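You operate a simulated robot arm through the tools that you are given. There is no shell and no other tool. Be economical: measure what you need, move in short steps, check, and stop when the job is done.

The job below is to be done with a simulated two-armed robot. You get a single attempt, and the scene is never put back.

Task
Hold the oval tub on the layout table top steady with one hand and put the spring with the smallest size on its label from the parts bench top in it with the other.

Only the result counts: the job must be done as asked and must still hold three seconds after the hand-in. Knocking over, shifting, dropping, spilling or breaking anything else fails it.

Robot
Two 7-joint arms with three-finger grippers on one trunk, on a base that drives. Base frame: it is fixed to the floor where the robot stands at the start and does not move with it; the origin is under the middle of the robot, x ahead of it, y to its left, z up; the surface under the hand at the start is at about z = 84. Readings come in cm, degrees, newtons and seconds.
The left shoulder is at the start at [7, 14.6, 116.2], the right one opposite. With the tool pointing down near the work surface each hand reaches from about 30 to 68 cm from the robot's upright axis, wherever it stands, measured 20 degrees to its own side. Places, roughly: oval tub (20x11x5 cm) [-140, 0, 80]. Payload 2.2 kg a hand.
The tool frame of a hand sits at the grasp point between the pads (the TCP): z along the fingers, y along the line on which they close. The tips reach 2.8 cm beyond it. Largest opening 10.2 cm; the body of the gripper starts 7.1 cm behind the TCP.
Orientation is told as [roll, pitch, yaw] about the base's x, y, z axes, in that order, counted from this pose: with the fingers straight down and closing along the base's y, the tool's x points along the base's -x, its y along +y and its z along -z.

Tools
- The arms move only by the tool move_arm. It takes "left_motion", "right_motion" or both (then of equal length, played together; a hand with none holds still); each is a list of rows, each a list of 7 numbers: the shift along the tool's x, y, z in units of 400 mm (1.0 is 400 mm), then the turn, a rotation vector about the tool's x, y, z in units of 90 degrees (1.0 is 90 degrees), then the finger opening in cm, from 0 to 10.2. In form: [[x, y, z, wx, wy, wz, grip], ...]. A call has 1 to 10 rows; each row is the pose to reach, as a shift and turn from the pose commanded when the call began, along the tool's axes at that moment. A call with a number of a shift or a turn outside -1 to 1 is refused whole. Rows are played at 5 a second. More than 5 cm and 8.6 degrees between two rows, or a gripper value outside its range, and nothing of the call is played. Where a pose cannot be reached the arm comes as near as it can. A force on the tool above 40 N (or 10 N above the force at the start of the call, whichever is more), or a blocked arm, ends the call early, and 0.2 s more pass. Each finger halts on what it meets, pressing with about 31 N; the grip force reading is that of the motor and also rises with nothing between the fingers. The clock runs only during rows and for 0.2 s after the last one: add rows that repeat a pose to give the fingers time. It gives the time, the measured TCP pose, the force on the tool (base axes), the opening and the grip force at its end, in the units of the frame above (readings bear some noise), with the torque about the TCP (base axes, N m) and any sound that the robot's microphone picked up.
- Cameras (640 x 400 px; columns grow to the right, rows downward): "scene" is now at [13.11, 0.68, 137.81]; the picture's right is [0.07, -1.00, 0.00], its down [-0.70, -0.05, -0.71] and it looks along [0.71, 0.05, -0.70] (base axes); focal length 260 px, centre (320, 200). "left" rides on the left gripper at [7.2, 3.8, -8.6] in its tool frame; the picture's right is [-0.47, 0.89, 0.00], its down [-0.60, -0.32, -0.73] and it looks along [-0.65, -0.34, 0.68] (tool axes); focal length 256 px, centre (320, 200). "right" rides on the right gripper at [6.9, 4.4, -8.6] in its tool frame; the picture's right is [-0.53, 0.85, 0.00], its down [-0.58, -0.36, -0.73] and it looks along [-0.62, -0.39, 0.68] (tool axes); focal length 256 px, centre (320, 200). There is no depth. A picture from a camera that has moved, and an enlarged one, comes with that camera's place and axes in the base frame and with its lens.
- get_image(camera): a new picture of that camera. It takes no simulated time.
- lift_body(by): slides the trunk up (or, below 0, down) by that many cm; the arms and the scene camera ride with it, the base frame stays. It gives what a move gives, with no picture.
- roll_base(legs): drives the robot by 1 to 6 legs, each [ahead, left, turn to the left] in cm, cm and degrees, along the robot's own axes; the way and the turn of a leg run together, so that a leg with both is an arc; at most 150 cm and 180 degrees a leg. The arms and the cameras ride along, it lands a little off, and it stops where it bumps. It gives what a move gives.
- aim_head(pan, tilt): turns the head with the scene camera to pan (to the left, within 86 degrees either way) and tilt (down, from -29 to 69), counted from straight ahead of the robot. It gives what a move gives.
- inspect(camera, box): a new picture of the part [left, top, right, bottom] of that camera's present view, enlarged. It takes no simulated time.
- hand_in(): hands the job in; it is judged then, once.

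Work in short steps. Places have to be worked out from the pictures, the camera data and where the tool is seen: move nearer, look again, correct. Check each grasp and each placing, and mend what went wrong. You have 120 turns and 92 pictures in all, those below and enlarged ones among them. Open the grippers and draw the arms clear of the work before you hand the job in, unless the task says otherwise; then end with one line.

The tools are called after "Emit:" as name(argument=value, ...) on one line, values as JSON. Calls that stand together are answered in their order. move_arm: Moves the arms, as the interface text tells. Its arguments: {"type":"object","properties":{"left_motion":{"type":"array","items":{"type":"array","items":{"type":"number"}}},"right_motion":{"type":"array","items":{"type":"array","items":{"type":"number"}}}},"required":[]} The other tools are called the same way: lift_body (by) slides the trunk up or down; roll_base (legs) drives the base; aim_head (pan, tilt) turns the head that bears the scene camera; get_image (camera) takes a picture; inspect (camera, box) takes an enlarged picture of a part of a camera's view; hand_in () hands the job in.

At the start:

```text
time: 0.0
left_tool_pos: [51.46, 23.92, 108.52]
left_tcp_rot: [0.0, 0.0, 0.2]
left_ft_force: [-0.1, 0.6, 0.2]
left_moment: [0.0, 0.02, 0.0]
left_gripper_width: 10.2
left_grip_force: 0.1
right_tool_pos: [52.21, -23.4, 105.48]
right_tcp_rot: [0.0, 0.0, 0.0]
right_ft_force: [0.7, 0.2, 0.8]
right_moment: [-0.02, -0.01, -0.03]
right_gripper_width: 10.19
right_grip_force: 0.0
trunk travel left (down, up): [-70.0, 24.0]
robot x, y, heading: [0.06, -0.01, 0.2]
head pan, tilt: [4.0, 44.4]
```

scene: 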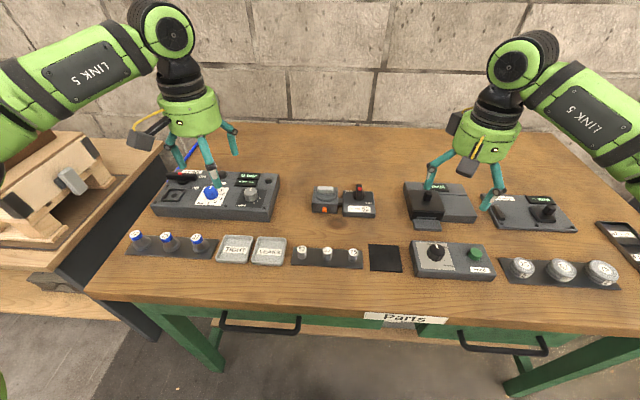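
right: 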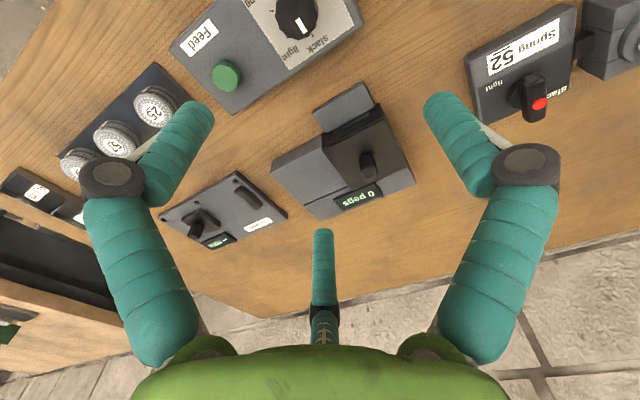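
left: 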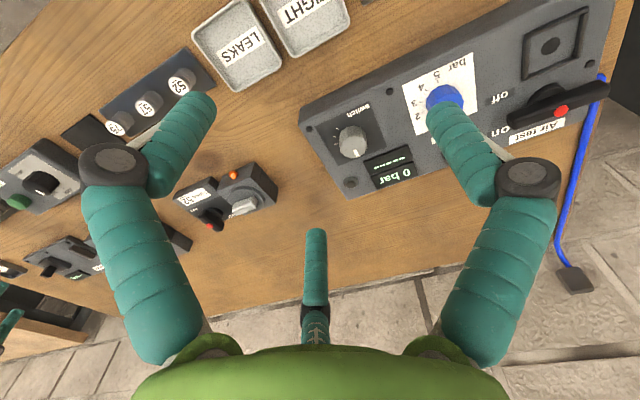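

The bench shows several labelled groups; I zoom in to find which are springs and what their labels say.

Emit:
inspect(camera="scene", box=[110, 210, 370, 290])

Emit:
inspect(camera="scene", box=[370, 170, 640, 330])

Emit:
inspect(camera="left", box=[60, 40, 240, 150])

Emit:
inspect(camera="right", box=[0, 60, 200, 200])

```text
2.46 times, centred on (240, 250) of scene
camera zoom: at [13.11, 0.68, 137.81], right [0.07, -1.0, 0.0], down [-0.7, -0.05, -0.71], along [0.71, 0.05, -0.7], focal length 639 px, centre (517, 77)
```

zoom: 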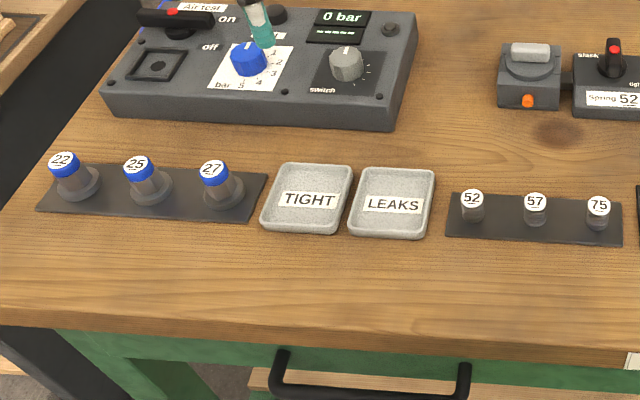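

```text
2.37 times, centred on (505, 250) of scene
camera zoom: at [13.11, 0.68, 137.81], right [0.07, -1.0, 0.0], down [-0.7, -0.05, -0.71], along [0.71, 0.05, -0.7], focal length 615 px, centre (-118, 82)
```

zoom: 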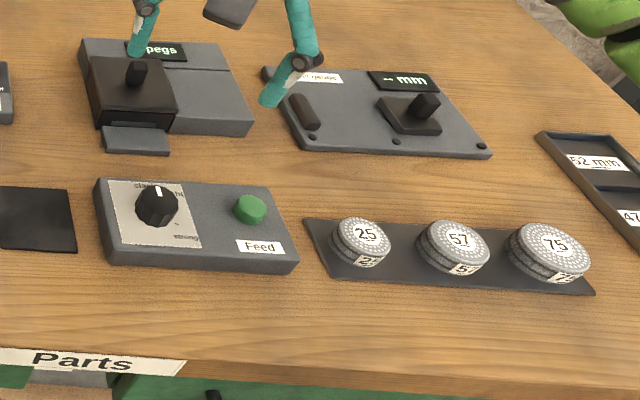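

```text
3.56 times, centred on (150, 95) of left
camera zoom: at [44.3, 27.7, 116.97], right [0.46, 0.89, 0.0], down [0.6, -0.32, 0.73], along [0.65, -0.34, -0.68], focal length 910 px, centre (924, 573)
```

zoom: 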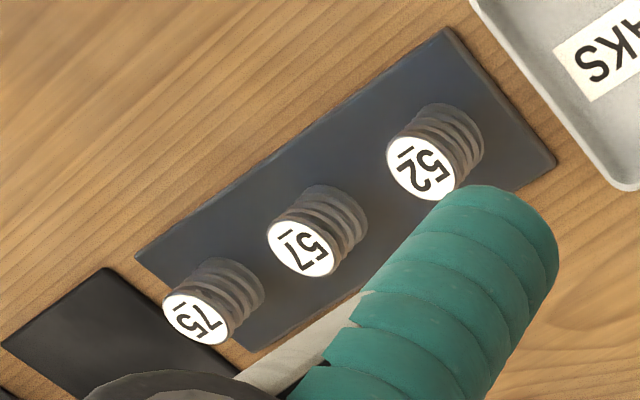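

```text
2.86 times, centred on (100, 130) of right
camera zoom: at [45.19, -19.19, 114.02], right [0.53, 0.85, 0.0], down [0.58, -0.36, 0.73], along [0.62, -0.39, -0.68], focal length 731 px, centre (949, 400)
```

zoom: 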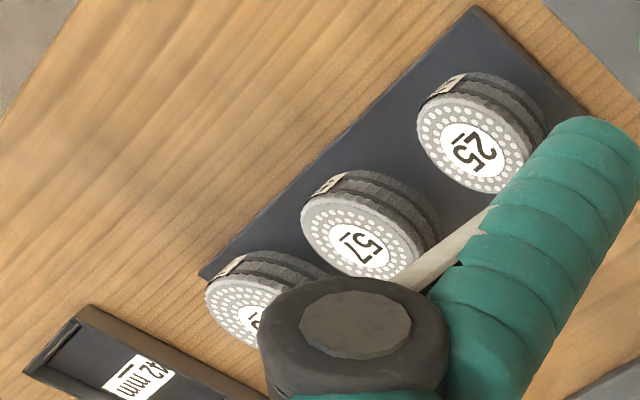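

The springs are the coiled pieces in the middle tray (52, 57, 75); 52 is smallest, at roughly [47.9, 7.5], top z≈87.6. I bring the left hand above it and look again.

Emit:
move_arm(left_motion=[[0.018, -0.08, 0.04, 0, 0, 0, 6], [0.036, -0.16, 0.08, 0, 0, 0, 6], [0.054, -0.24, 0.12, 0, 0, 0, 6], [0.072, -0.32, 0.16, 0, 0, 0, 6], [0.09, -0.41, 0.2, 0, 0, 0, 6], [0.09, -0.41, 0.2, 0, 0, 0, 6]])

Emit:
get_image(camera="left")

Emit:
get_image(camera="scene")

```text
time: 1.4
left_tool_pos: [48.1, 7.45, 100.36]
left_tcp_rot: [-0.1, 0.0, 0.2]
left_ft_force: [-0.4, -0.1, -0.8]
left_moment: [-0.03, -0.01, 0.0]
left_gripper_width: 5.97
left_grip_force: 0.0
right_tool_pos: [52.25, -23.39, 105.54]
right_tcp_rot: [0.0, -0.1, 0.0]
right_ft_force: [-0.7, 0.4, -0.7]
right_moment: [-0.02, 0.0, 0.0]
right_gripper_width: 10.19
right_grip_force: 0.0
trunk travel left (down, up): [-70.0, 24.0]
robot x, y, heading: [0.02, -0.13, -0.1]
head pan, tilt: [4.0, 44.4]
```

```text
84 pictures are left
camera left: at [40.79, 11.29, 108.95], right [0.46, 0.89, 0.0], down [0.6, -0.31, 0.73], along [0.65, -0.34, -0.68], focal length 256 px, centre (320, 200)
```

left: 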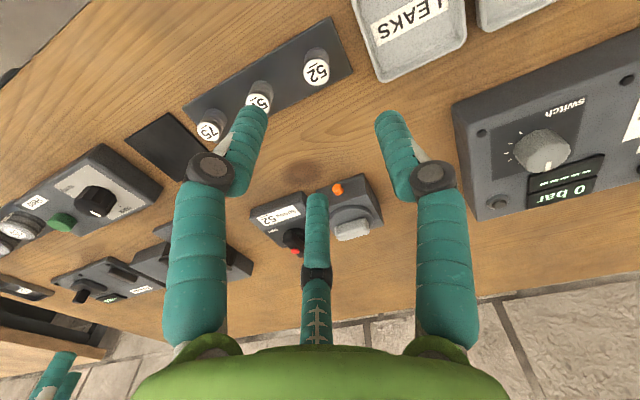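

```text
83 pictures are left
camera scene: at [13.08, 0.78, 137.82], right [0.07, -1.0, 0.0], down [-0.7, -0.05, -0.71], along [0.71, 0.05, -0.7], focal length 260 px, centre (320, 200)
```

scene: 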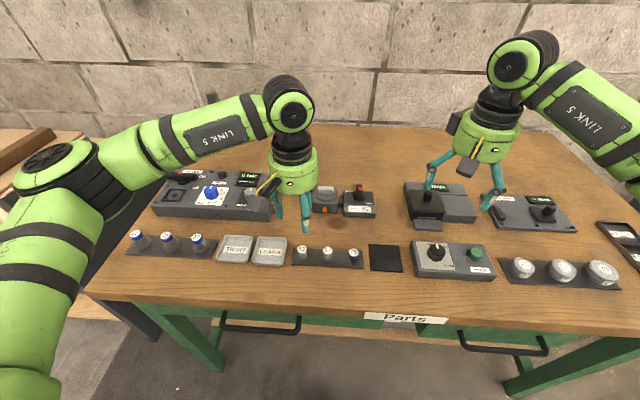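

The spring's axis is at about (47.8, 7.45). The hand shows three converging prongs, clear of the neighbour spring at opening 6; I descend to just above the spring and look.

Emit:
move_arm(left_motion=[[0.008, 0, 0.08, 0, 0, 0, 6], [0.008, 0, 0.16, 0, 0, 0, 6], [0.008, 0, 0.2, 0, 0, 0, 6], [0.008, 0, 0.2, 0, 0, 0, 6]])

Emit:
get_image(camera="left")

Emit:
inspect(camera="scene", box=[240, 190, 400, 290])

```text
time: 2.4
left_tool_pos: [47.65, 7.56, 92.38]
left_tcp_rot: [0.0, 0.0, 0.1]
left_ft_force: [-0.1, 0.4, 0.8]
left_moment: [0.03, 0.01, -0.01]
left_gripper_width: 6.0
left_grip_force: 0.0
right_tool_pos: [52.13, -23.3, 105.47]
right_tcp_rot: [0.0, 0.0, 0.1]
right_ft_force: [0.4, 0.1, 0.4]
right_moment: [-0.01, 0.0, 0.02]
right_gripper_width: 10.21
right_grip_force: 0.0
trunk travel left (down, up): [-70.0, 24.0]
robot x, y, heading: [-0.09, 0.04, -0.1]
head pan, tilt: [4.0, 44.4]
```

```text
82 pictures are left
camera left: at [40.42, 11.27, 100.97], right [0.46, 0.89, 0.0], down [0.6, -0.32, 0.73], along [0.65, -0.34, -0.68], focal length 256 px, centre (320, 200)
```

left: 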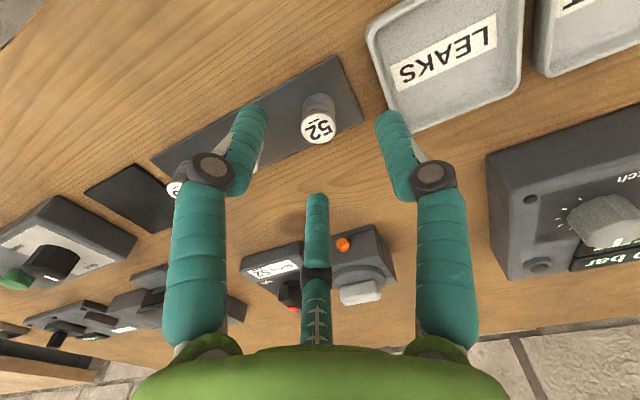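

```text
4.00 times, centred on (320, 240) of scene
camera zoom: at [13.1, 0.67, 137.82], right [0.07, -1.0, 0.0], down [-0.7, -0.05, -0.71], along [0.71, 0.05, -0.7], focal length 1038 px, centre (320, 40)
```

zoom: 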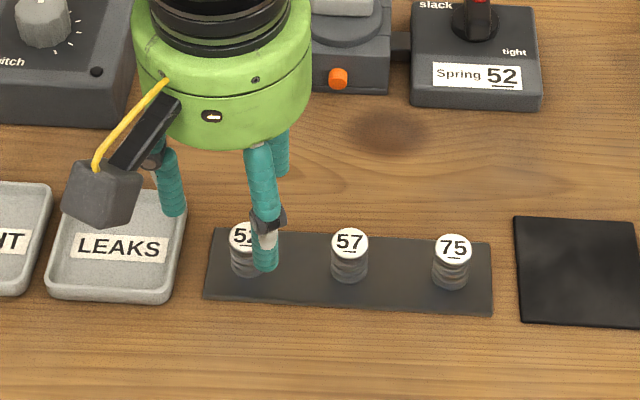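

The hand is centred over the 52 spring. I narrow to 4 cm (to stay clear of the LEAKS tray rim), lower to TCP z≈88.2, then check.

Emit:
move_arm(left_motion=[[0, 0, 0.0, 0, 0, 0, 4], [-0.001, 0, 0.05, 0, 0, 0, 4], [-0.002, 0, 0.08, 0, 0, 0, 4], [-0.002, -0.001, 0.105, 0, 0, 0, 4], [-0.002, -0.001, 0.105, 0, 0, 0, 4]])

Emit:
get_image(camera="left")

Emit:
inspect(camera="scene", box=[240, 190, 400, 290])

```text
time: 3.6
left_tool_pos: [47.72, 7.37, 88.15]
left_tcp_rot: [0.0, 0.0, 0.1]
left_ft_force: [-0.2, 0.4, 0.0]
left_moment: [-0.05, -0.02, 0.03]
left_gripper_width: 3.97
left_grip_force: 0.0
right_tool_pos: [52.18, -23.39, 105.35]
right_tcp_rot: [-0.1, 0.0, -0.1]
right_ft_force: [0.3, -0.1, -0.1]
right_moment: [-0.04, 0.0, 0.0]
right_gripper_width: 10.2
right_grip_force: 0.1
trunk travel left (down, up): [-70.0, 24.0]
robot x, y, heading: [0.04, -0.03, -0.1]
head pan, tilt: [4.0, 44.4]
```

```text
80 pictures are left
camera left: at [40.46, 11.24, 96.7], right [0.46, 0.89, 0.0], down [0.6, -0.32, 0.73], along [0.65, -0.34, -0.68], focal length 256 px, centre (320, 200)
```

left: 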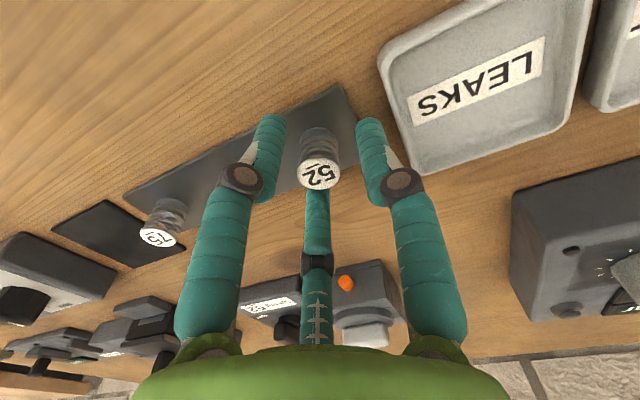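

```text
4.00 times, centred on (320, 240) of scene
camera zoom: at [13.11, 0.68, 137.81], right [0.07, -1.0, 0.0], down [-0.7, -0.05, -0.71], along [0.71, 0.05, -0.7], focal length 1038 px, centre (320, 40)
```

zoom: 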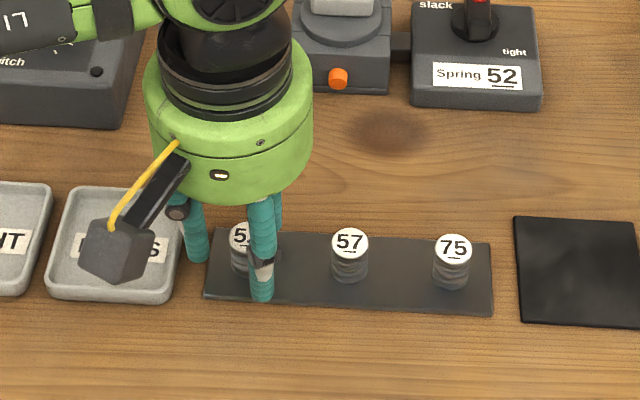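

Spring 52 sits between the prongs. I close on it and check the reading before lifting.

Emit:
move_arm(left_motion=[[0, 0, 0, 0, 0, 0, 2.5], [0, 0, 0, 0, 0, 0, 1.2], [0, 0, 0, 0, 0, 0, 1.2], [0, 0, 0, 0, 0, 0, 1.2]])

Emit:
get_image(camera="left")

```text
time: 4.6
left_tool_pos: [47.74, 7.49, 88.28]
left_tcp_rot: [0.0, 0.0, 0.0]
left_ft_force: [0.5, -0.3, 0.0]
left_moment: [0.01, 0.06, -0.01]
left_gripper_width: 2.06
left_grip_force: 30.7
right_tool_pos: [52.19, -23.44, 105.38]
right_tcp_rot: [-0.1, 0.0, 0.0]
right_ft_force: [-0.4, -0.2, 0.5]
right_moment: [0.02, 0.01, 0.02]
right_gripper_width: 10.21
right_grip_force: 0.0
trunk travel left (down, up): [-70.0, 24.0]
robot x, y, heading: [-0.14, -0.34, -0.3]
head pan, tilt: [4.0, 44.4]
```

```text
78 pictures are left
camera left: at [40.46, 11.24, 96.73], right [0.46, 0.89, 0.0], down [0.6, -0.32, 0.73], along [0.65, -0.34, -0.68], focal length 256 px, centre (320, 200)
```

left: 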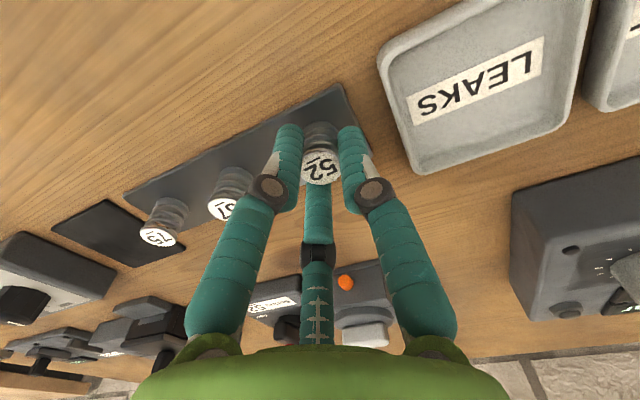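

Firm grip at 2.06 cm. I lift straight up about 18 cm.

Emit:
move_arm(left_motion=[[0, 0, -0.05, 0, 0, 0, 1.2], [0, 0, -0.15, 0, 0, 0, 1.2], [0, 0, -0.25, 0, 0, 0, 1.2], [0, 0, -0.35, 0, 0, 0, 1.2], [0, 0, -0.45, 0, 0, 0, 1.2], [0, 0, -0.45, 0, 0, 0, 1.2]])

Emit:
get_image(camera="left")

Emit:
aim_head(pan=80, tilt=30)

Emit:
get_image(camera="scene")

```text
time: 6.0
left_tool_pos: [47.75, 7.52, 106.37]
left_tcp_rot: [0.0, 0.0, 0.1]
left_ft_force: [0.3, -0.1, -1.3]
left_moment: [0.02, -0.01, 0.0]
left_gripper_width: 2.09
left_grip_force: 31.0
right_tool_pos: [52.29, -23.42, 105.4]
right_tcp_rot: [-0.1, 0.1, 0.0]
right_ft_force: [-0.6, -0.2, -0.6]
right_moment: [-0.04, 0.0, 0.0]
right_gripper_width: 10.19
right_grip_force: 0.0
trunk travel left (down, up): [-70.0, 24.0]
robot x, y, heading: [-0.28, -0.19, 0.1]
head pan, tilt: [4.0, 44.4]
```

```text
77 pictures are left
camera left: at [40.55, 11.24, 114.89], right [0.46, 0.89, 0.0], down [0.6, -0.32, 0.73], along [0.65, -0.34, -0.68], focal length 256 px, centre (320, 200)
```

left: 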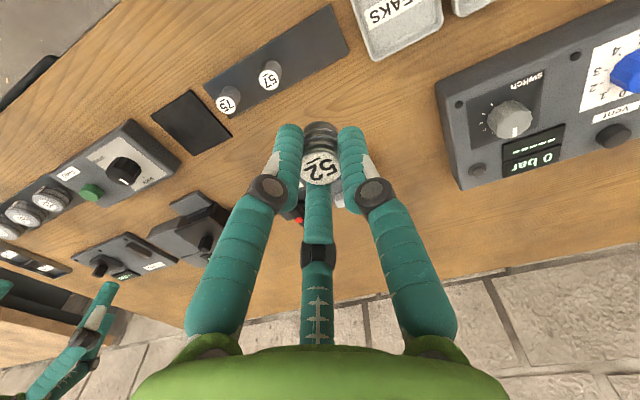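

```text
time: 7.5
left_tool_pos: [47.7, 7.44, 106.29]
left_tcp_rot: [0.0, 0.0, 0.1]
left_ft_force: [0.2, -0.5, -0.2]
left_moment: [0.01, 0.03, -0.01]
left_gripper_width: 2.12
left_grip_force: 30.9
right_tool_pos: [52.19, -23.25, 105.39]
right_tcp_rot: [0.0, -0.1, -0.1]
right_ft_force: [0.2, -0.3, 0.2]
right_moment: [0.01, 0.0, 0.04]
right_gripper_width: 10.2
right_grip_force: 0.1
trunk travel left (down, up): [-70.0, 24.0]
robot x, y, heading: [0.18, -0.16, 0.3]
head pan, tilt: [80.0, 30.0]
```

```text
76 pictures are left
camera scene: at [6.53, 9.01, 139.99], right [0.98, -0.17, 0.0], down [-0.09, -0.49, -0.87], along [0.15, 0.85, -0.5], focal length 260 px, centre (320, 200)
```

scene: 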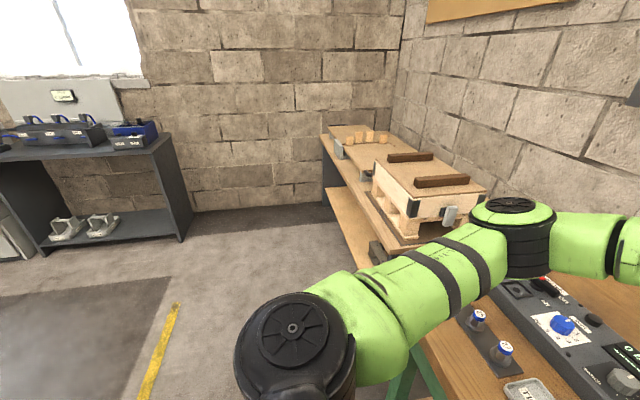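

Spring is held; neighbours undisturbed. I back away from the bench and look to both sides before turning.

Emit:
roll_base(legs=[[-40, 0, 0]])

Emit:
aim_head(pan=-84, tilt=30)

Emit:
get_image(camera="scene")

Emit:
aim_head(pan=84, tilt=30)

Emit:
get_image(camera="scene")

```text
time: 10.0
left_tool_pos: [7.53, 7.43, 106.3]
left_tcp_rot: [0.1, 0.1, 0.0]
left_ft_force: [-0.1, -0.5, -0.3]
left_moment: [-0.01, 0.0, -0.03]
left_gripper_width: 2.07
left_grip_force: 31.6
right_tool_pos: [11.89, -23.42, 105.29]
right_tcp_rot: [-0.1, 0.0, -0.1]
right_ft_force: [0.0, -0.7, 0.7]
right_moment: [0.0, -0.04, -0.02]
right_gripper_width: 10.2
right_grip_force: 0.1
trunk travel left (down, up): [-70.0, 24.0]
robot x, y, heading: [-40.6, 0.22, -0.0]
head pan, tilt: [80.0, 30.0]
```

```text
time: 12.5
left_tool_pos: [7.34, 7.49, 106.36]
left_tcp_rot: [0.0, 0.0, 0.1]
left_ft_force: [-0.2, -1.4, 0.4]
left_moment: [0.0, 0.02, 0.0]
left_gripper_width: 2.05
left_grip_force: 31.3
right_tool_pos: [11.81, -23.43, 105.44]
right_tcp_rot: [0.0, 0.0, -0.2]
right_ft_force: [-0.3, 0.2, -0.7]
right_moment: [0.01, 0.0, 0.02]
right_gripper_width: 10.2
right_grip_force: 0.0
trunk travel left (down, up): [-70.0, 24.0]
robot x, y, heading: [-40.35, -0.04, -0.2]
head pan, tilt: [-84.0, 30.0]
```

```text
75 pictures are left
camera scene: at [-34.51, -8.85, 139.99], right [-0.99, -0.1, 0.0], down [-0.05, 0.5, -0.87], along [0.09, -0.86, -0.5], focal length 260 px, centre (320, 200)
```

scene: 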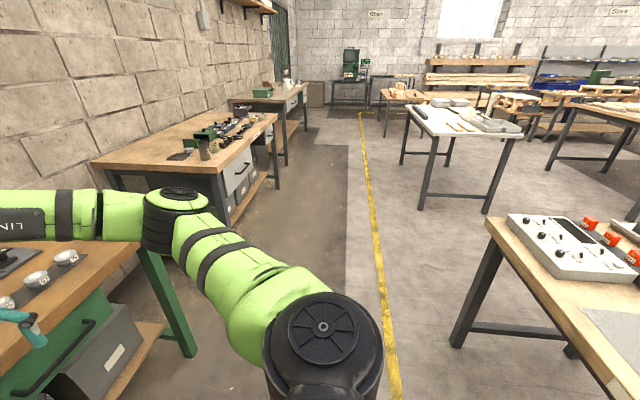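

```text
time: 15.1
left_tool_pos: [7.33, 7.37, 106.35]
left_tcp_rot: [0.0, 0.0, 0.0]
left_ft_force: [0.6, 0.8, -0.6]
left_moment: [0.05, 0.02, 0.04]
left_gripper_width: 2.06
left_grip_force: 30.9
right_tool_pos: [11.85, -23.47, 105.45]
right_tcp_rot: [0.0, 0.0, -0.2]
right_ft_force: [0.8, 0.5, -0.2]
right_moment: [-0.01, 0.03, 0.03]
right_gripper_width: 10.19
right_grip_force: 0.0
trunk travel left (down, up): [-70.0, 24.0]
robot x, y, heading: [-40.38, 0.37, -0.1]
head pan, tilt: [84.0, 30.0]
```

```text
74 pictures are left
camera scene: at [-34.46, 9.14, 139.99], right [0.99, -0.11, 0.0], down [-0.05, -0.5, -0.87], along [0.09, 0.86, -0.5], focal length 260 px, centre (320, 200)
```

scene: 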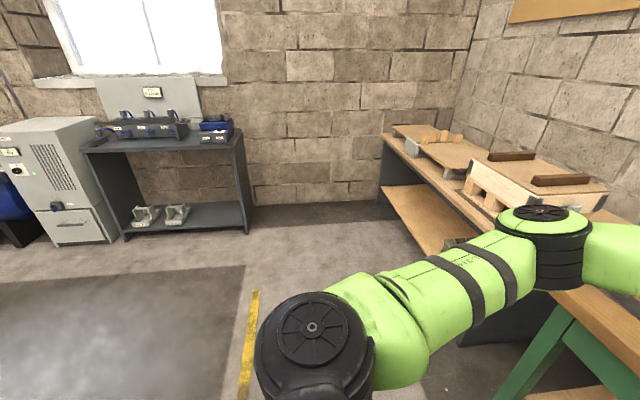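

The layout table edge appears near x≈-92. I turn 90° left and look toward it with the head.

Emit:
roll_base(legs=[[0, 0, 90]])

Emit:
aim_head(pan=75, tilt=40)

Emit:
get_image(camera="scene")

```text
time: 19.3
left_tool_pos: [-47.78, 47.86, 106.27]
left_tcp_rot: [0.0, 0.0, 90.1]
left_ft_force: [-0.9, 0.0, -0.2]
left_moment: [-0.04, -0.02, 0.0]
left_gripper_width: 2.08
left_grip_force: 30.9
right_tool_pos: [-16.88, 52.24, 105.44]
right_tcp_rot: [0.0, 0.0, 89.9]
right_ft_force: [0.3, 0.2, 0.3]
right_moment: [-0.02, 0.02, -0.01]
right_gripper_width: 10.23
right_grip_force: 0.0
trunk travel left (down, up): [-70.0, 24.0]
robot x, y, heading: [-40.44, 0.17, 90.1]
head pan, tilt: [84.0, 30.0]
```

```text
time: 20.0
left_tool_pos: [-47.8, 47.87, 106.35]
left_tcp_rot: [-0.1, 0.0, 90.0]
left_ft_force: [0.4, -0.2, 0.6]
left_moment: [0.0, 0.03, 0.01]
left_gripper_width: 2.05
left_grip_force: 31.1
right_tool_pos: [-16.98, 52.2, 105.38]
right_tcp_rot: [0.0, 0.0, 89.9]
right_ft_force: [-0.2, 0.1, 1.1]
right_moment: [-0.04, -0.01, -0.01]
right_gripper_width: 10.19
right_grip_force: 0.2
trunk travel left (down, up): [-70.0, 24.0]
robot x, y, heading: [-40.05, 0.42, 90.0]
head pan, tilt: [75.0, 40.0]
```

```text
73 pictures are left
camera scene: at [-48.66, 7.37, 138.46], right [0.26, 0.97, 0.0], down [0.62, -0.17, -0.77], along [-0.74, 0.2, -0.64], focal length 260 px, centre (320, 200)
```

scene: 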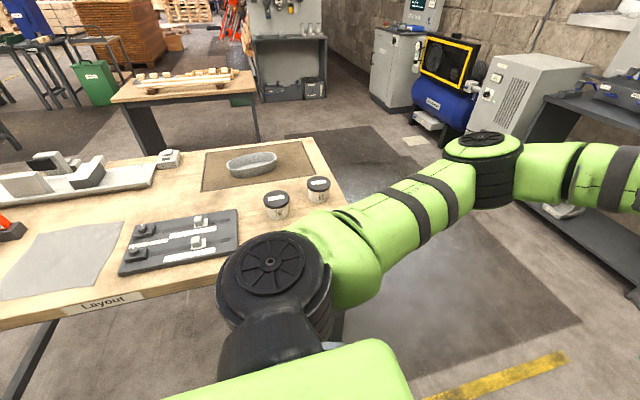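

Tub is near (-142, 1), ~45 cm from the near edge but only ~25 cm from the far edge (x≈-165), with a free aisle beyond. I'll drive round the y=33 end of the table to the far side.

Emit:
roll_base(legs=[[95, 0, 0]])

Emit:
aim_head(pan=84, tilt=30)

Emit:
get_image(camera="scene")

```text
time: 25.0
left_tool_pos: [-46.68, 142.94, 106.31]
left_tcp_rot: [0.0, 0.0, 89.5]
left_ft_force: [0.2, -0.2, -1.1]
left_moment: [0.04, 0.0, 0.02]
left_gripper_width: 2.08
left_grip_force: 31.2
right_tool_pos: [-15.92, 146.97, 105.42]
right_tcp_rot: [0.1, 0.0, 89.5]
right_ft_force: [0.2, -0.1, 0.7]
right_moment: [0.02, 0.0, 0.0]
right_gripper_width: 10.2
right_grip_force: 0.0
trunk travel left (down, up): [-70.0, 24.0]
robot x, y, heading: [-39.99, 95.22, 89.5]
head pan, tilt: [75.0, 40.0]
```

```text
time: 25.7
left_tool_pos: [-46.83, 142.86, 106.4]
left_tcp_rot: [0.0, 0.0, 89.4]
left_ft_force: [0.4, 0.6, 0.0]
left_moment: [-0.01, 0.03, 0.03]
left_gripper_width: 2.09
left_grip_force: 31.5
right_tool_pos: [-16.11, 147.18, 105.4]
right_tcp_rot: [0.0, 0.0, 89.3]
right_ft_force: [-0.1, -0.1, 0.4]
right_moment: [-0.03, 0.0, 0.0]
right_gripper_width: 10.2
right_grip_force: 0.1
trunk travel left (down, up): [-70.0, 24.0]
robot x, y, heading: [-39.5, 95.3, 89.4]
head pan, tilt: [84.0, 30.0]
```

```text
72 pictures are left
camera scene: at [-48.83, 101.28, 139.99], right [0.12, 0.99, 0.0], down [0.5, -0.06, -0.87], along [-0.86, 0.1, -0.5], focal length 260 px, centre (320, 200)
```

scene: 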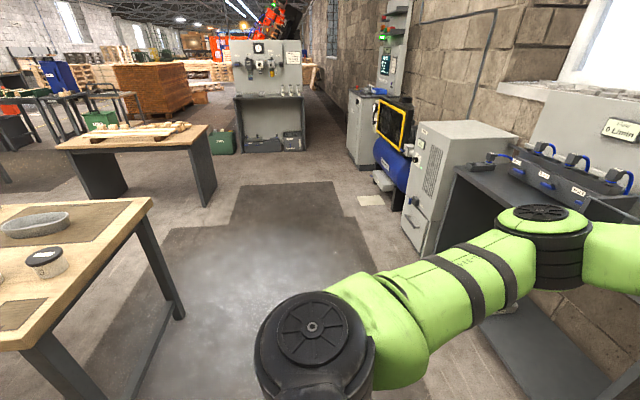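

A shelf with equipment lies ahead on the left, so rather than strafing past it I back off a bit, turn to face -x and drive along the table's end.

Emit:
roll_base(legs=[[-8, 0, 0], [0, 0, 90]])

Emit:
aim_head(pan=0, tilt=35)

Emit:
get_image(camera="scene")

```text
time: 30.6
left_tool_pos: [-87.77, 79.97, 106.27]
left_tcp_rot: [0.0, 0.0, 180.0]
left_ft_force: [0.4, 0.0, -0.6]
left_moment: [0.01, 0.03, -0.02]
left_gripper_width: 2.1
left_grip_force: 31.1
right_tool_pos: [-92.06, 110.71, 105.53]
right_tcp_rot: [0.0, -0.1, 179.8]
right_ft_force: [-0.2, 0.3, 0.2]
right_moment: [0.02, 0.01, 0.01]
right_gripper_width: 10.19
right_grip_force: 0.1
trunk travel left (down, up): [-70.0, 24.0]
robot x, y, heading: [-40.08, 87.37, 179.6]
head pan, tilt: [84.0, 30.0]
```

```text
time: 32.2
left_tool_pos: [-87.76, 79.89, 106.39]
left_tcp_rot: [0.0, 0.0, 179.9]
left_ft_force: [-0.2, 1.3, 0.2]
left_moment: [-0.01, 0.0, 0.01]
left_gripper_width: 2.08
left_grip_force: 31.2
right_tool_pos: [-91.99, 110.78, 105.37]
right_tcp_rot: [0.1, -0.1, 179.6]
right_ft_force: [0.1, -0.2, 0.3]
right_moment: [-0.01, 0.01, 0.0]
right_gripper_width: 10.19
right_grip_force: 0.1
trunk travel left (down, up): [-70.0, 24.0]
robot x, y, heading: [-39.52, 87.11, 179.9]
head pan, tilt: [0.0, 35.0]
```

```text
71 pictures are left
camera scene: at [-53.8, 87.29, 139.22], right [0.0, 1.0, 0.0], down [0.57, 0.0, -0.82], along [-0.82, 0.0, -0.57], focal length 260 px, centre (320, 200)
```

scene: 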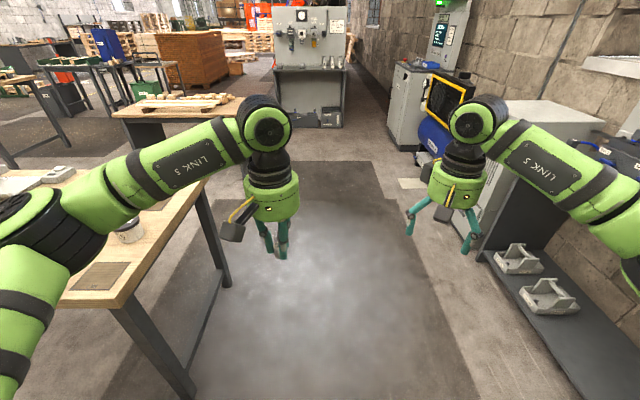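

The right elbow would pass near the shelf equipment, so I shift 12 cm toward the table (arms are well above it), then drive forward.

Emit:
roll_base(legs=[[0, 12, 0], [100, 0, 0]])

Emit:
get_image(camera="scene")

```text
time: 38.2
left_tool_pos: [-188.62, 68.68, 106.38]
left_tcp_rot: [0.0, 0.0, 179.6]
left_ft_force: [-1.0, -0.1, -0.3]
left_moment: [0.02, -0.01, 0.02]
left_gripper_width: 2.05
left_grip_force: 30.8
right_tool_pos: [-192.88, 99.7, 105.51]
right_tcp_rot: [-0.1, 0.0, 179.5]
right_ft_force: [0.0, -0.4, -0.2]
right_moment: [0.0, 0.0, 0.03]
right_gripper_width: 10.22
right_grip_force: 0.1
trunk travel left (down, up): [-70.0, 24.0]
robot x, y, heading: [-140.84, 75.93, 179.8]
head pan, tilt: [0.0, 35.0]
```

```text
70 pictures are left
camera scene: at [-154.66, 76.07, 139.22], right [0.01, 1.0, 0.0], down [0.57, -0.01, -0.82], along [-0.82, 0.01, -0.57], focal length 260 px, centre (320, 200)
```

scene: 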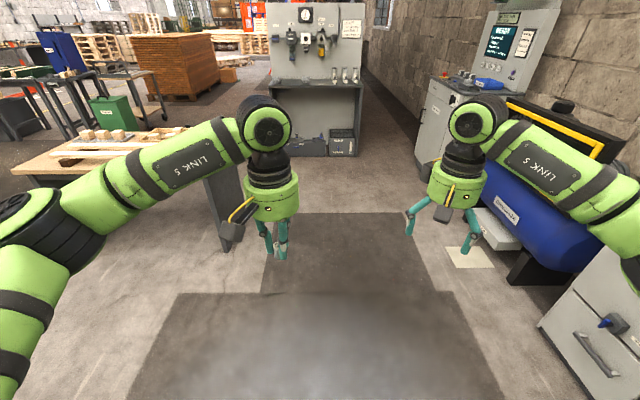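

Path ahead is clear; I continue to x≈-203 and turn right to face +x.

Emit:
roll_base(legs=[[64, 0, 0], [0, 0, -180]])

Emit:
aim_head(pan=-60, tilt=40)

Emit:
get_image(camera="scene")

```text
time: 49.2
left_tool_pos: [-157.02, 82.21, 106.39]
left_tcp_rot: [0.0, -0.1, -2.0]
left_ft_force: [-0.1, 0.2, 0.5]
left_moment: [0.01, 0.01, 0.02]
left_gripper_width: 2.08
left_grip_force: 30.9
right_tool_pos: [-153.76, 51.23, 105.42]
right_tcp_rot: [0.1, 0.0, -2.1]
right_ft_force: [0.0, -1.6, -0.5]
right_moment: [0.02, 0.01, 0.02]
right_gripper_width: 10.18
right_grip_force: 0.1
trunk travel left (down, up): [-70.0, 24.0]
robot x, y, heading: [-205.16, 76.72, -2.2]
head pan, tilt: [0.0, 35.0]
```

```text
time: 50.5
left_tool_pos: [-157.06, 82.13, 106.2]
left_tcp_rot: [-0.1, 0.0, -2.1]
left_ft_force: [0.0, -0.7, -1.4]
left_moment: [0.02, -0.02, 0.0]
left_gripper_width: 2.07
left_grip_force: 31.0
right_tool_pos: [-153.69, 51.23, 105.53]
right_tcp_rot: [0.0, 0.1, -2.2]
right_ft_force: [-0.6, -0.7, 0.3]
right_moment: [-0.02, 0.01, 0.01]
right_gripper_width: 10.19
right_grip_force: 0.0
trunk travel left (down, up): [-70.0, 24.0]
robot x, y, heading: [-205.28, 76.35, -2.3]
head pan, tilt: [-60.0, 40.0]
```

```text
69 pictures are left
camera scene: at [-196.13, 68.98, 138.46], right [-0.88, -0.47, 0.0], down [-0.3, 0.57, -0.77], along [0.36, -0.68, -0.64], focal length 260 px, centre (320, 200)
```

scene: 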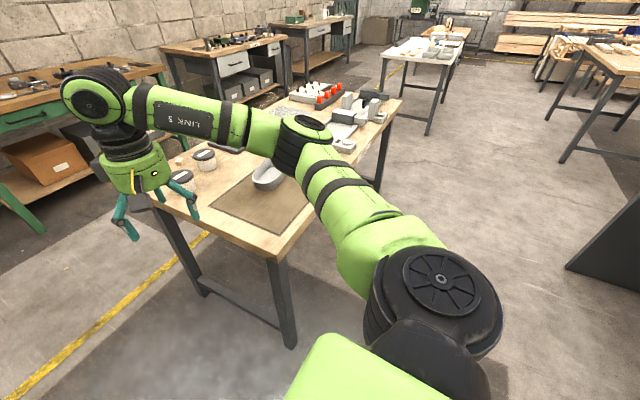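

The aisle is free; table's far edge x≈-163. I correct heading and strafe to face the tub.

Emit:
roll_base(legs=[[0, 0, 2.2], [0, -75, 0]])

Emit:
aim_head(pan=0, tilt=50)

Emit:
get_image(camera="scene")

Emit:
get_image(camera="right")

```text
time: 55.0
left_tool_pos: [-157.17, 9.27, 106.4]
left_tcp_rot: [-0.1, 0.0, 0.1]
left_ft_force: [0.4, 0.1, 0.2]
left_moment: [0.0, 0.0, 0.0]
left_gripper_width: 2.1
left_grip_force: 31.0
right_tool_pos: [-152.65, -21.52, 105.41]
right_tcp_rot: [0.0, 0.0, 0.0]
right_ft_force: [0.1, 0.3, -0.3]
right_moment: [0.01, -0.01, 0.0]
right_gripper_width: 10.21
right_grip_force: 0.1
trunk travel left (down, up): [-70.0, 24.0]
robot x, y, heading: [-204.94, 1.67, -0.0]
head pan, tilt: [-60.0, 40.0]
```

```text
time: 56.3
left_tool_pos: [-157.14, 9.21, 106.35]
left_tcp_rot: [0.0, 0.0, 0.1]
left_ft_force: [-0.3, 0.2, -0.9]
left_moment: [0.0, -0.01, -0.01]
left_gripper_width: 2.08
left_grip_force: 31.2
right_tool_pos: [-152.96, -21.73, 105.51]
right_tcp_rot: [0.1, 0.0, 0.1]
right_ft_force: [-0.7, 0.1, 0.6]
right_moment: [0.0, -0.01, 0.02]
right_gripper_width: 10.18
right_grip_force: 0.0
trunk travel left (down, up): [-70.0, 24.0]
robot x, y, heading: [-204.72, 2.14, 0.2]
head pan, tilt: [0.0, 50.0]
```

```text
68 pictures are left
camera scene: at [-192.32, 1.84, 137.04], right [0.0, -1.0, 0.0], down [-0.77, 0.0, -0.64], along [0.64, 0.0, -0.77], focal length 260 px, centre (320, 200)
```

scene: 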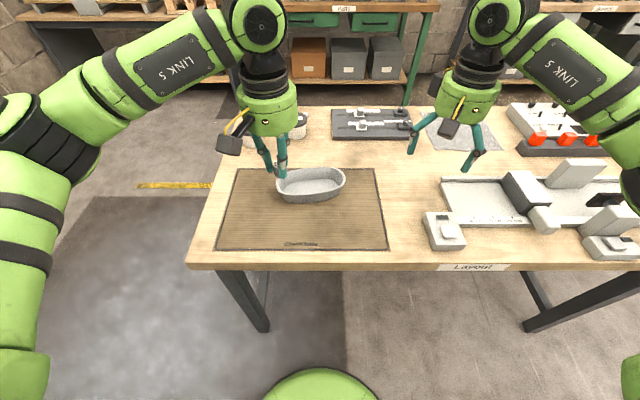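

```text
67 pictures are left
camera right: at [-159.77, -17.44, 114.02], right [0.53, 0.85, 0.0], down [0.58, -0.36, 0.73], along [0.62, -0.39, -0.68], focal length 256 px, centre (320, 200)
```

right: 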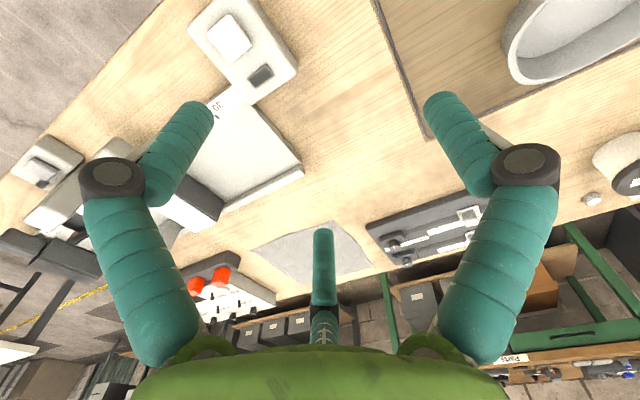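

Tub centre is about (-141.5, 4.9), rim z≈85, long axis near y with ~10° tilt. I roll a little nearer and look again.

Emit:
roll_base(legs=[[5, 2, 0]])

Emit:
inspect(camera="scene", box=[200, 120, 440, 270])

Emit:
get_image(camera="left")

```text
time: 57.2
left_tool_pos: [-152.58, 11.15, 106.66]
left_tcp_rot: [0.1, -0.1, 0.1]
left_ft_force: [-0.5, -0.2, 0.2]
left_moment: [-0.01, -0.02, 0.05]
left_gripper_width: 2.08
left_grip_force: 30.9
right_tool_pos: [-148.09, -19.7, 105.57]
right_tcp_rot: [0.2, -0.2, -0.1]
right_ft_force: [-0.2, -1.6, 1.1]
right_moment: [0.03, -0.01, -0.02]
right_gripper_width: 10.19
right_grip_force: 0.1
trunk travel left (down, up): [-70.0, 24.0]
robot x, y, heading: [-200.47, 3.8, -0.3]
head pan, tilt: [0.0, 50.0]
```

```text
2.67 times, centred on (320, 195) of scene
camera zoom: at [-187.79, 3.7, 137.09], right [0.0, -1.0, 0.0], down [-0.76, 0.0, -0.64], along [0.64, 0.0, -0.76], focal length 692 px, centre (320, 213)
```

zoom: 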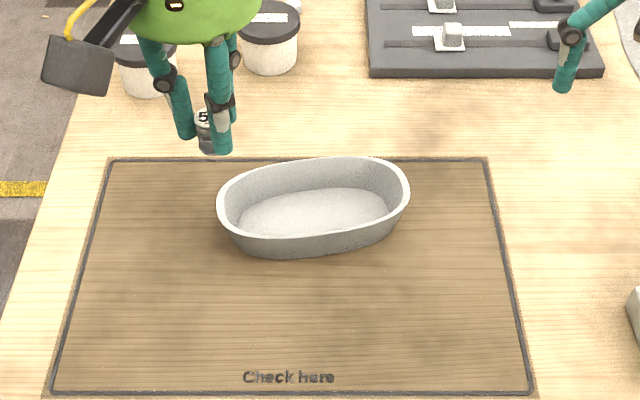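

```text
65 pictures are left
camera left: at [-159.87, 14.83, 115.02], right [0.46, 0.89, 0.0], down [0.6, -0.32, 0.73], along [0.65, -0.34, -0.68], focal length 256 px, centre (320, 200)
```

left: 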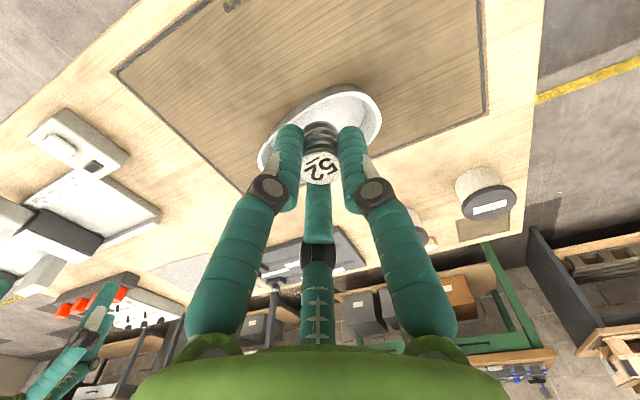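

Rim solves to z≈83.3, ends at (-139.4,-5.7) and (-141.9,14.2), yaw ≈7°. The right hand will straddle the right (-y) end wall; I move it above there first with a 7° turn.

Emit:
move_arm(right_motion=[[-0.04, 0.07, 0.03, 0, 0, -0.016, 7], [-0.08, 0.14, 0.07, 0, 0, -0.032, 7], [-0.12, 0.21, 0.12, 0, 0, -0.048, 7], [-0.17, 0.29, 0.18, 0, 0, -0.064, 7], [-0.2175, 0.36, 0.25, 0, 0, -0.08, 7], [-0.2175, 0.36, 0.25, 0, 0, -0.08, 7]])

Emit:
get_image(camera="right")

Emit:
inspect(camera="scene", box=[200, 120, 440, 270])

```text
time: 58.6
left_tool_pos: [-152.45, 11.16, 106.37]
left_tcp_rot: [0.0, -0.1, 0.1]
left_ft_force: [0.2, -0.6, -1.3]
left_moment: [0.01, 0.0, 0.0]
left_gripper_width: 2.08
left_grip_force: 30.5
right_tool_pos: [-139.18, -5.32, 95.51]
right_tcp_rot: [0.0, -0.1, 7.2]
right_ft_force: [-0.6, -1.1, 0.2]
right_moment: [0.03, 0.0, 0.0]
right_gripper_width: 6.99
right_grip_force: 0.0
trunk travel left (down, up): [-70.0, 24.0]
robot x, y, heading: [-200.2, 3.72, 0.1]
head pan, tilt: [0.0, 50.0]
```

```text
64 pictures are left
camera right: at [-146.7, -2.07, 104.09], right [0.42, 0.91, 0.0], down [0.62, -0.29, 0.73], along [0.66, -0.31, -0.68], focal length 256 px, centre (320, 200)
```

right: 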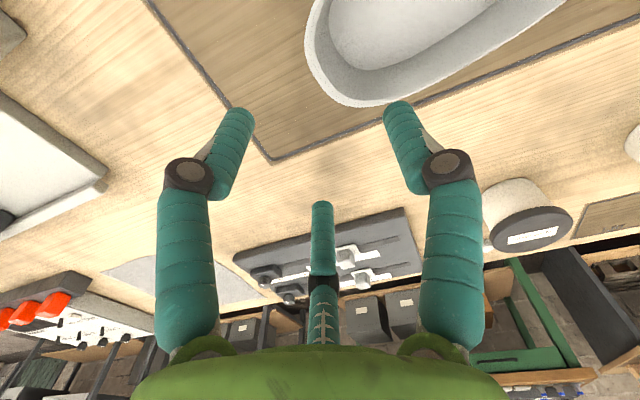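

```text
2.67 times, centred on (320, 195) of scene
camera zoom: at [-187.48, 3.72, 137.05], right [0.0, -1.0, 0.0], down [-0.77, 0.0, -0.64], along [0.64, 0.0, -0.77], focal length 692 px, centre (320, 213)
```

zoom: 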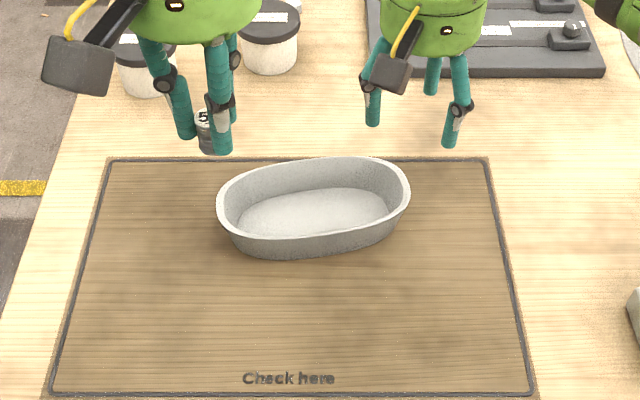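

The end tip of the rim sits near (-139.9,-5.5). I shift slightly and lower until the tips are just above the rim, then check.

Emit:
move_arm(right_motion=[[0.0168, 0.007, 0.05, 0, 0, 0, 7], [0.0168, 0.007, 0.12, 0, 0, 0, 7], [0.0168, 0.007, 0.19, 0, 0, 0, 7], [0.0168, 0.007, 0.19, 0, 0, 0, 7]])

Emit:
get_image(camera="right")

Emit:
inspect(camera="scene", box=[240, 130, 400, 230])

```text
time: 59.6
left_tool_pos: [-152.34, 11.2, 106.45]
left_tcp_rot: [-0.2, 0.0, 0.0]
left_ft_force: [-0.1, 0.0, 0.1]
left_moment: [-0.02, 0.0, -0.01]
left_gripper_width: 2.06
left_grip_force: 31.3
right_tool_pos: [-139.83, -5.13, 87.85]
right_tcp_rot: [-0.1, -0.2, 7.2]
right_ft_force: [0.3, -0.8, -0.7]
right_moment: [0.02, -0.01, -0.01]
right_gripper_width: 6.98
right_grip_force: 0.1
trunk travel left (down, up): [-70.0, 24.0]
robot x, y, heading: [-199.88, 3.99, -0.2]
head pan, tilt: [0.0, 50.0]
```

```text
62 pictures are left
camera right: at [-147.4, -1.77, 96.49], right [0.42, 0.91, 0.0], down [0.62, -0.29, 0.73], along [0.66, -0.31, -0.68], focal length 256 px, centre (320, 200)
```

right: 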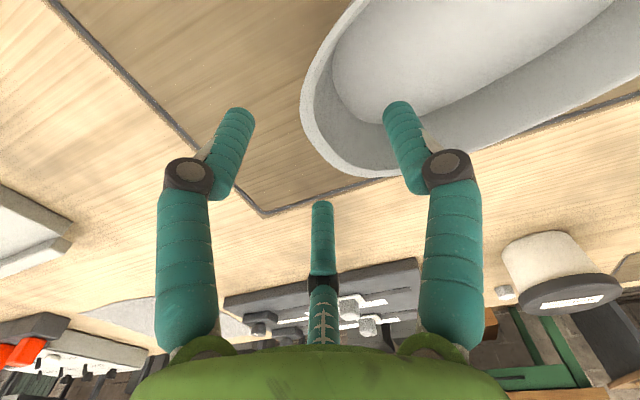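

```text
4.00 times, centred on (320, 180) of scene
camera zoom: at [-187.45, 3.84, 137.05], right [0.0, -1.0, 0.0], down [-0.77, 0.0, -0.64], along [0.64, 0.0, -0.77], focal length 1038 px, centre (320, 280)
```

zoom: 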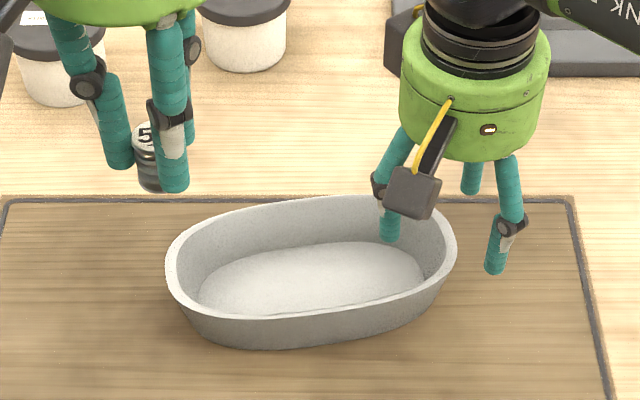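

Prong A is inside the cavity side, B and C outside. I lower to TCP z≈84.4 with a check on forces.

Emit:
move_arm(right_motion=[[0, 0, 0.03, 0, 0, 0, 7], [0, 0, 0.06, 0, 0, 0, 7], [0, 0, 0.085, 0, 0, 0, 7], [0, 0, 0.085, 0, 0, 0, 7]])

Emit:
get_image(camera="right")

Emit:
inspect(camera="scene", box=[240, 130, 400, 230])

```text
time: 60.6
left_tool_pos: [-152.34, 11.24, 106.44]
left_tcp_rot: [-0.2, 0.0, 0.1]
left_ft_force: [0.1, -0.7, -0.3]
left_moment: [0.01, 0.01, 0.01]
left_gripper_width: 2.07
left_grip_force: 30.9
right_tool_pos: [-139.92, -5.01, 84.38]
right_tcp_rot: [0.0, 0.1, 7.2]
right_ft_force: [-0.5, 0.0, 0.3]
right_moment: [-0.01, 0.01, 0.02]
right_gripper_width: 7.01
right_grip_force: 0.0
trunk travel left (down, up): [-70.0, 24.0]
robot x, y, heading: [-199.85, 3.74, -0.3]
head pan, tilt: [0.0, 50.0]
```

```text
60 pictures are left
camera right: at [-147.36, -1.79, 93.04], right [0.42, 0.91, 0.0], down [0.62, -0.29, 0.73], along [0.66, -0.31, -0.68], focal length 256 px, centre (320, 200)
```

right: 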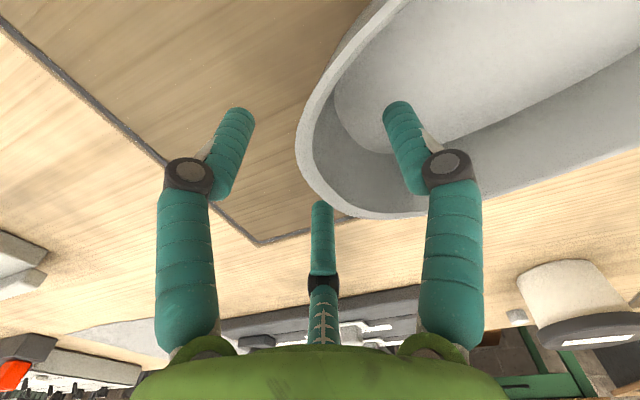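

```text
4.00 times, centred on (320, 180) of scene
camera zoom: at [-187.42, 3.84, 137.04], right [0.0, -1.0, 0.0], down [-0.77, 0.0, -0.64], along [0.64, 0.0, -0.77], focal length 1038 px, centre (320, 280)
```

zoom: 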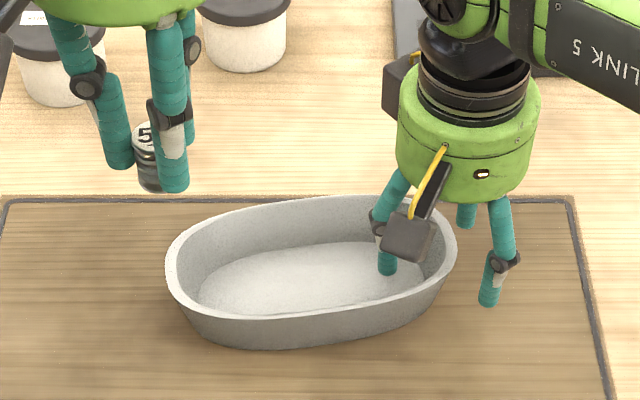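

Clearances look right; wall tip seems nearer y≈-6.0, so I shift 0.3 cm outward and close gradually onto the wall.

Emit:
move_arm(right_motion=[[-0.006, -0.008, 0, 0, 0, 0, 6], [-0.006, -0.008, 0, 0, 0, 0, 5], [-0.006, -0.008, 0, 0, 0, 0, 4], [-0.006, -0.008, 0, 0, 0, 0, 3], [-0.006, -0.008, 0, 0, 0, 0, 3]])

Emit:
get_image(camera="right")

Emit:
inspect(camera="scene", box=[240, 130, 400, 230])

```text
time: 61.8
left_tool_pos: [-152.27, 11.18, 106.25]
left_tcp_rot: [0.0, 0.0, 0.1]
left_ft_force: [-0.5, 0.1, 0.0]
left_moment: [0.01, -0.01, 0.01]
left_gripper_width: 2.1
left_grip_force: 30.8
right_tool_pos: [-139.55, -5.26, 84.39]
right_tcp_rot: [0.0, 0.0, 7.2]
right_ft_force: [-0.1, -0.5, 0.4]
right_moment: [-0.02, -0.03, 0.0]
right_gripper_width: 3.01
right_grip_force: 0.1
trunk travel left (down, up): [-70.0, 24.0]
robot x, y, heading: [-200.12, 3.79, 0.0]
head pan, tilt: [0.0, 50.0]
```

```text
58 pictures are left
camera right: at [-147.07, -2.06, 93.04], right [0.42, 0.91, 0.0], down [0.62, -0.29, 0.73], along [0.66, -0.31, -0.68], focal length 256 px, centre (320, 200)
```

right: 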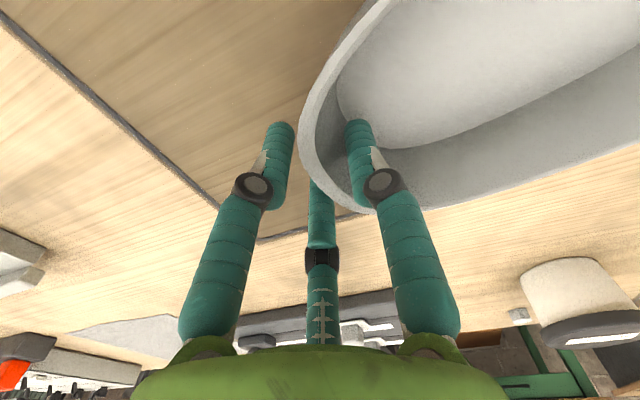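

```text
4.00 times, centred on (320, 180) of scene
camera zoom: at [-187.42, 3.84, 137.04], right [0.0, -1.0, 0.0], down [-0.77, 0.0, -0.64], along [0.64, 0.0, -0.77], focal length 1038 px, centre (320, 280)
```

zoom: 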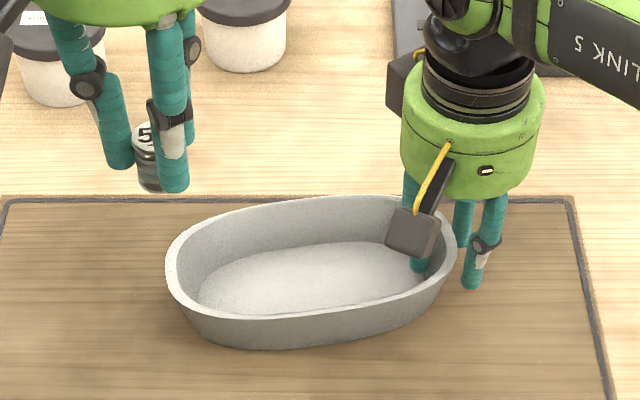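

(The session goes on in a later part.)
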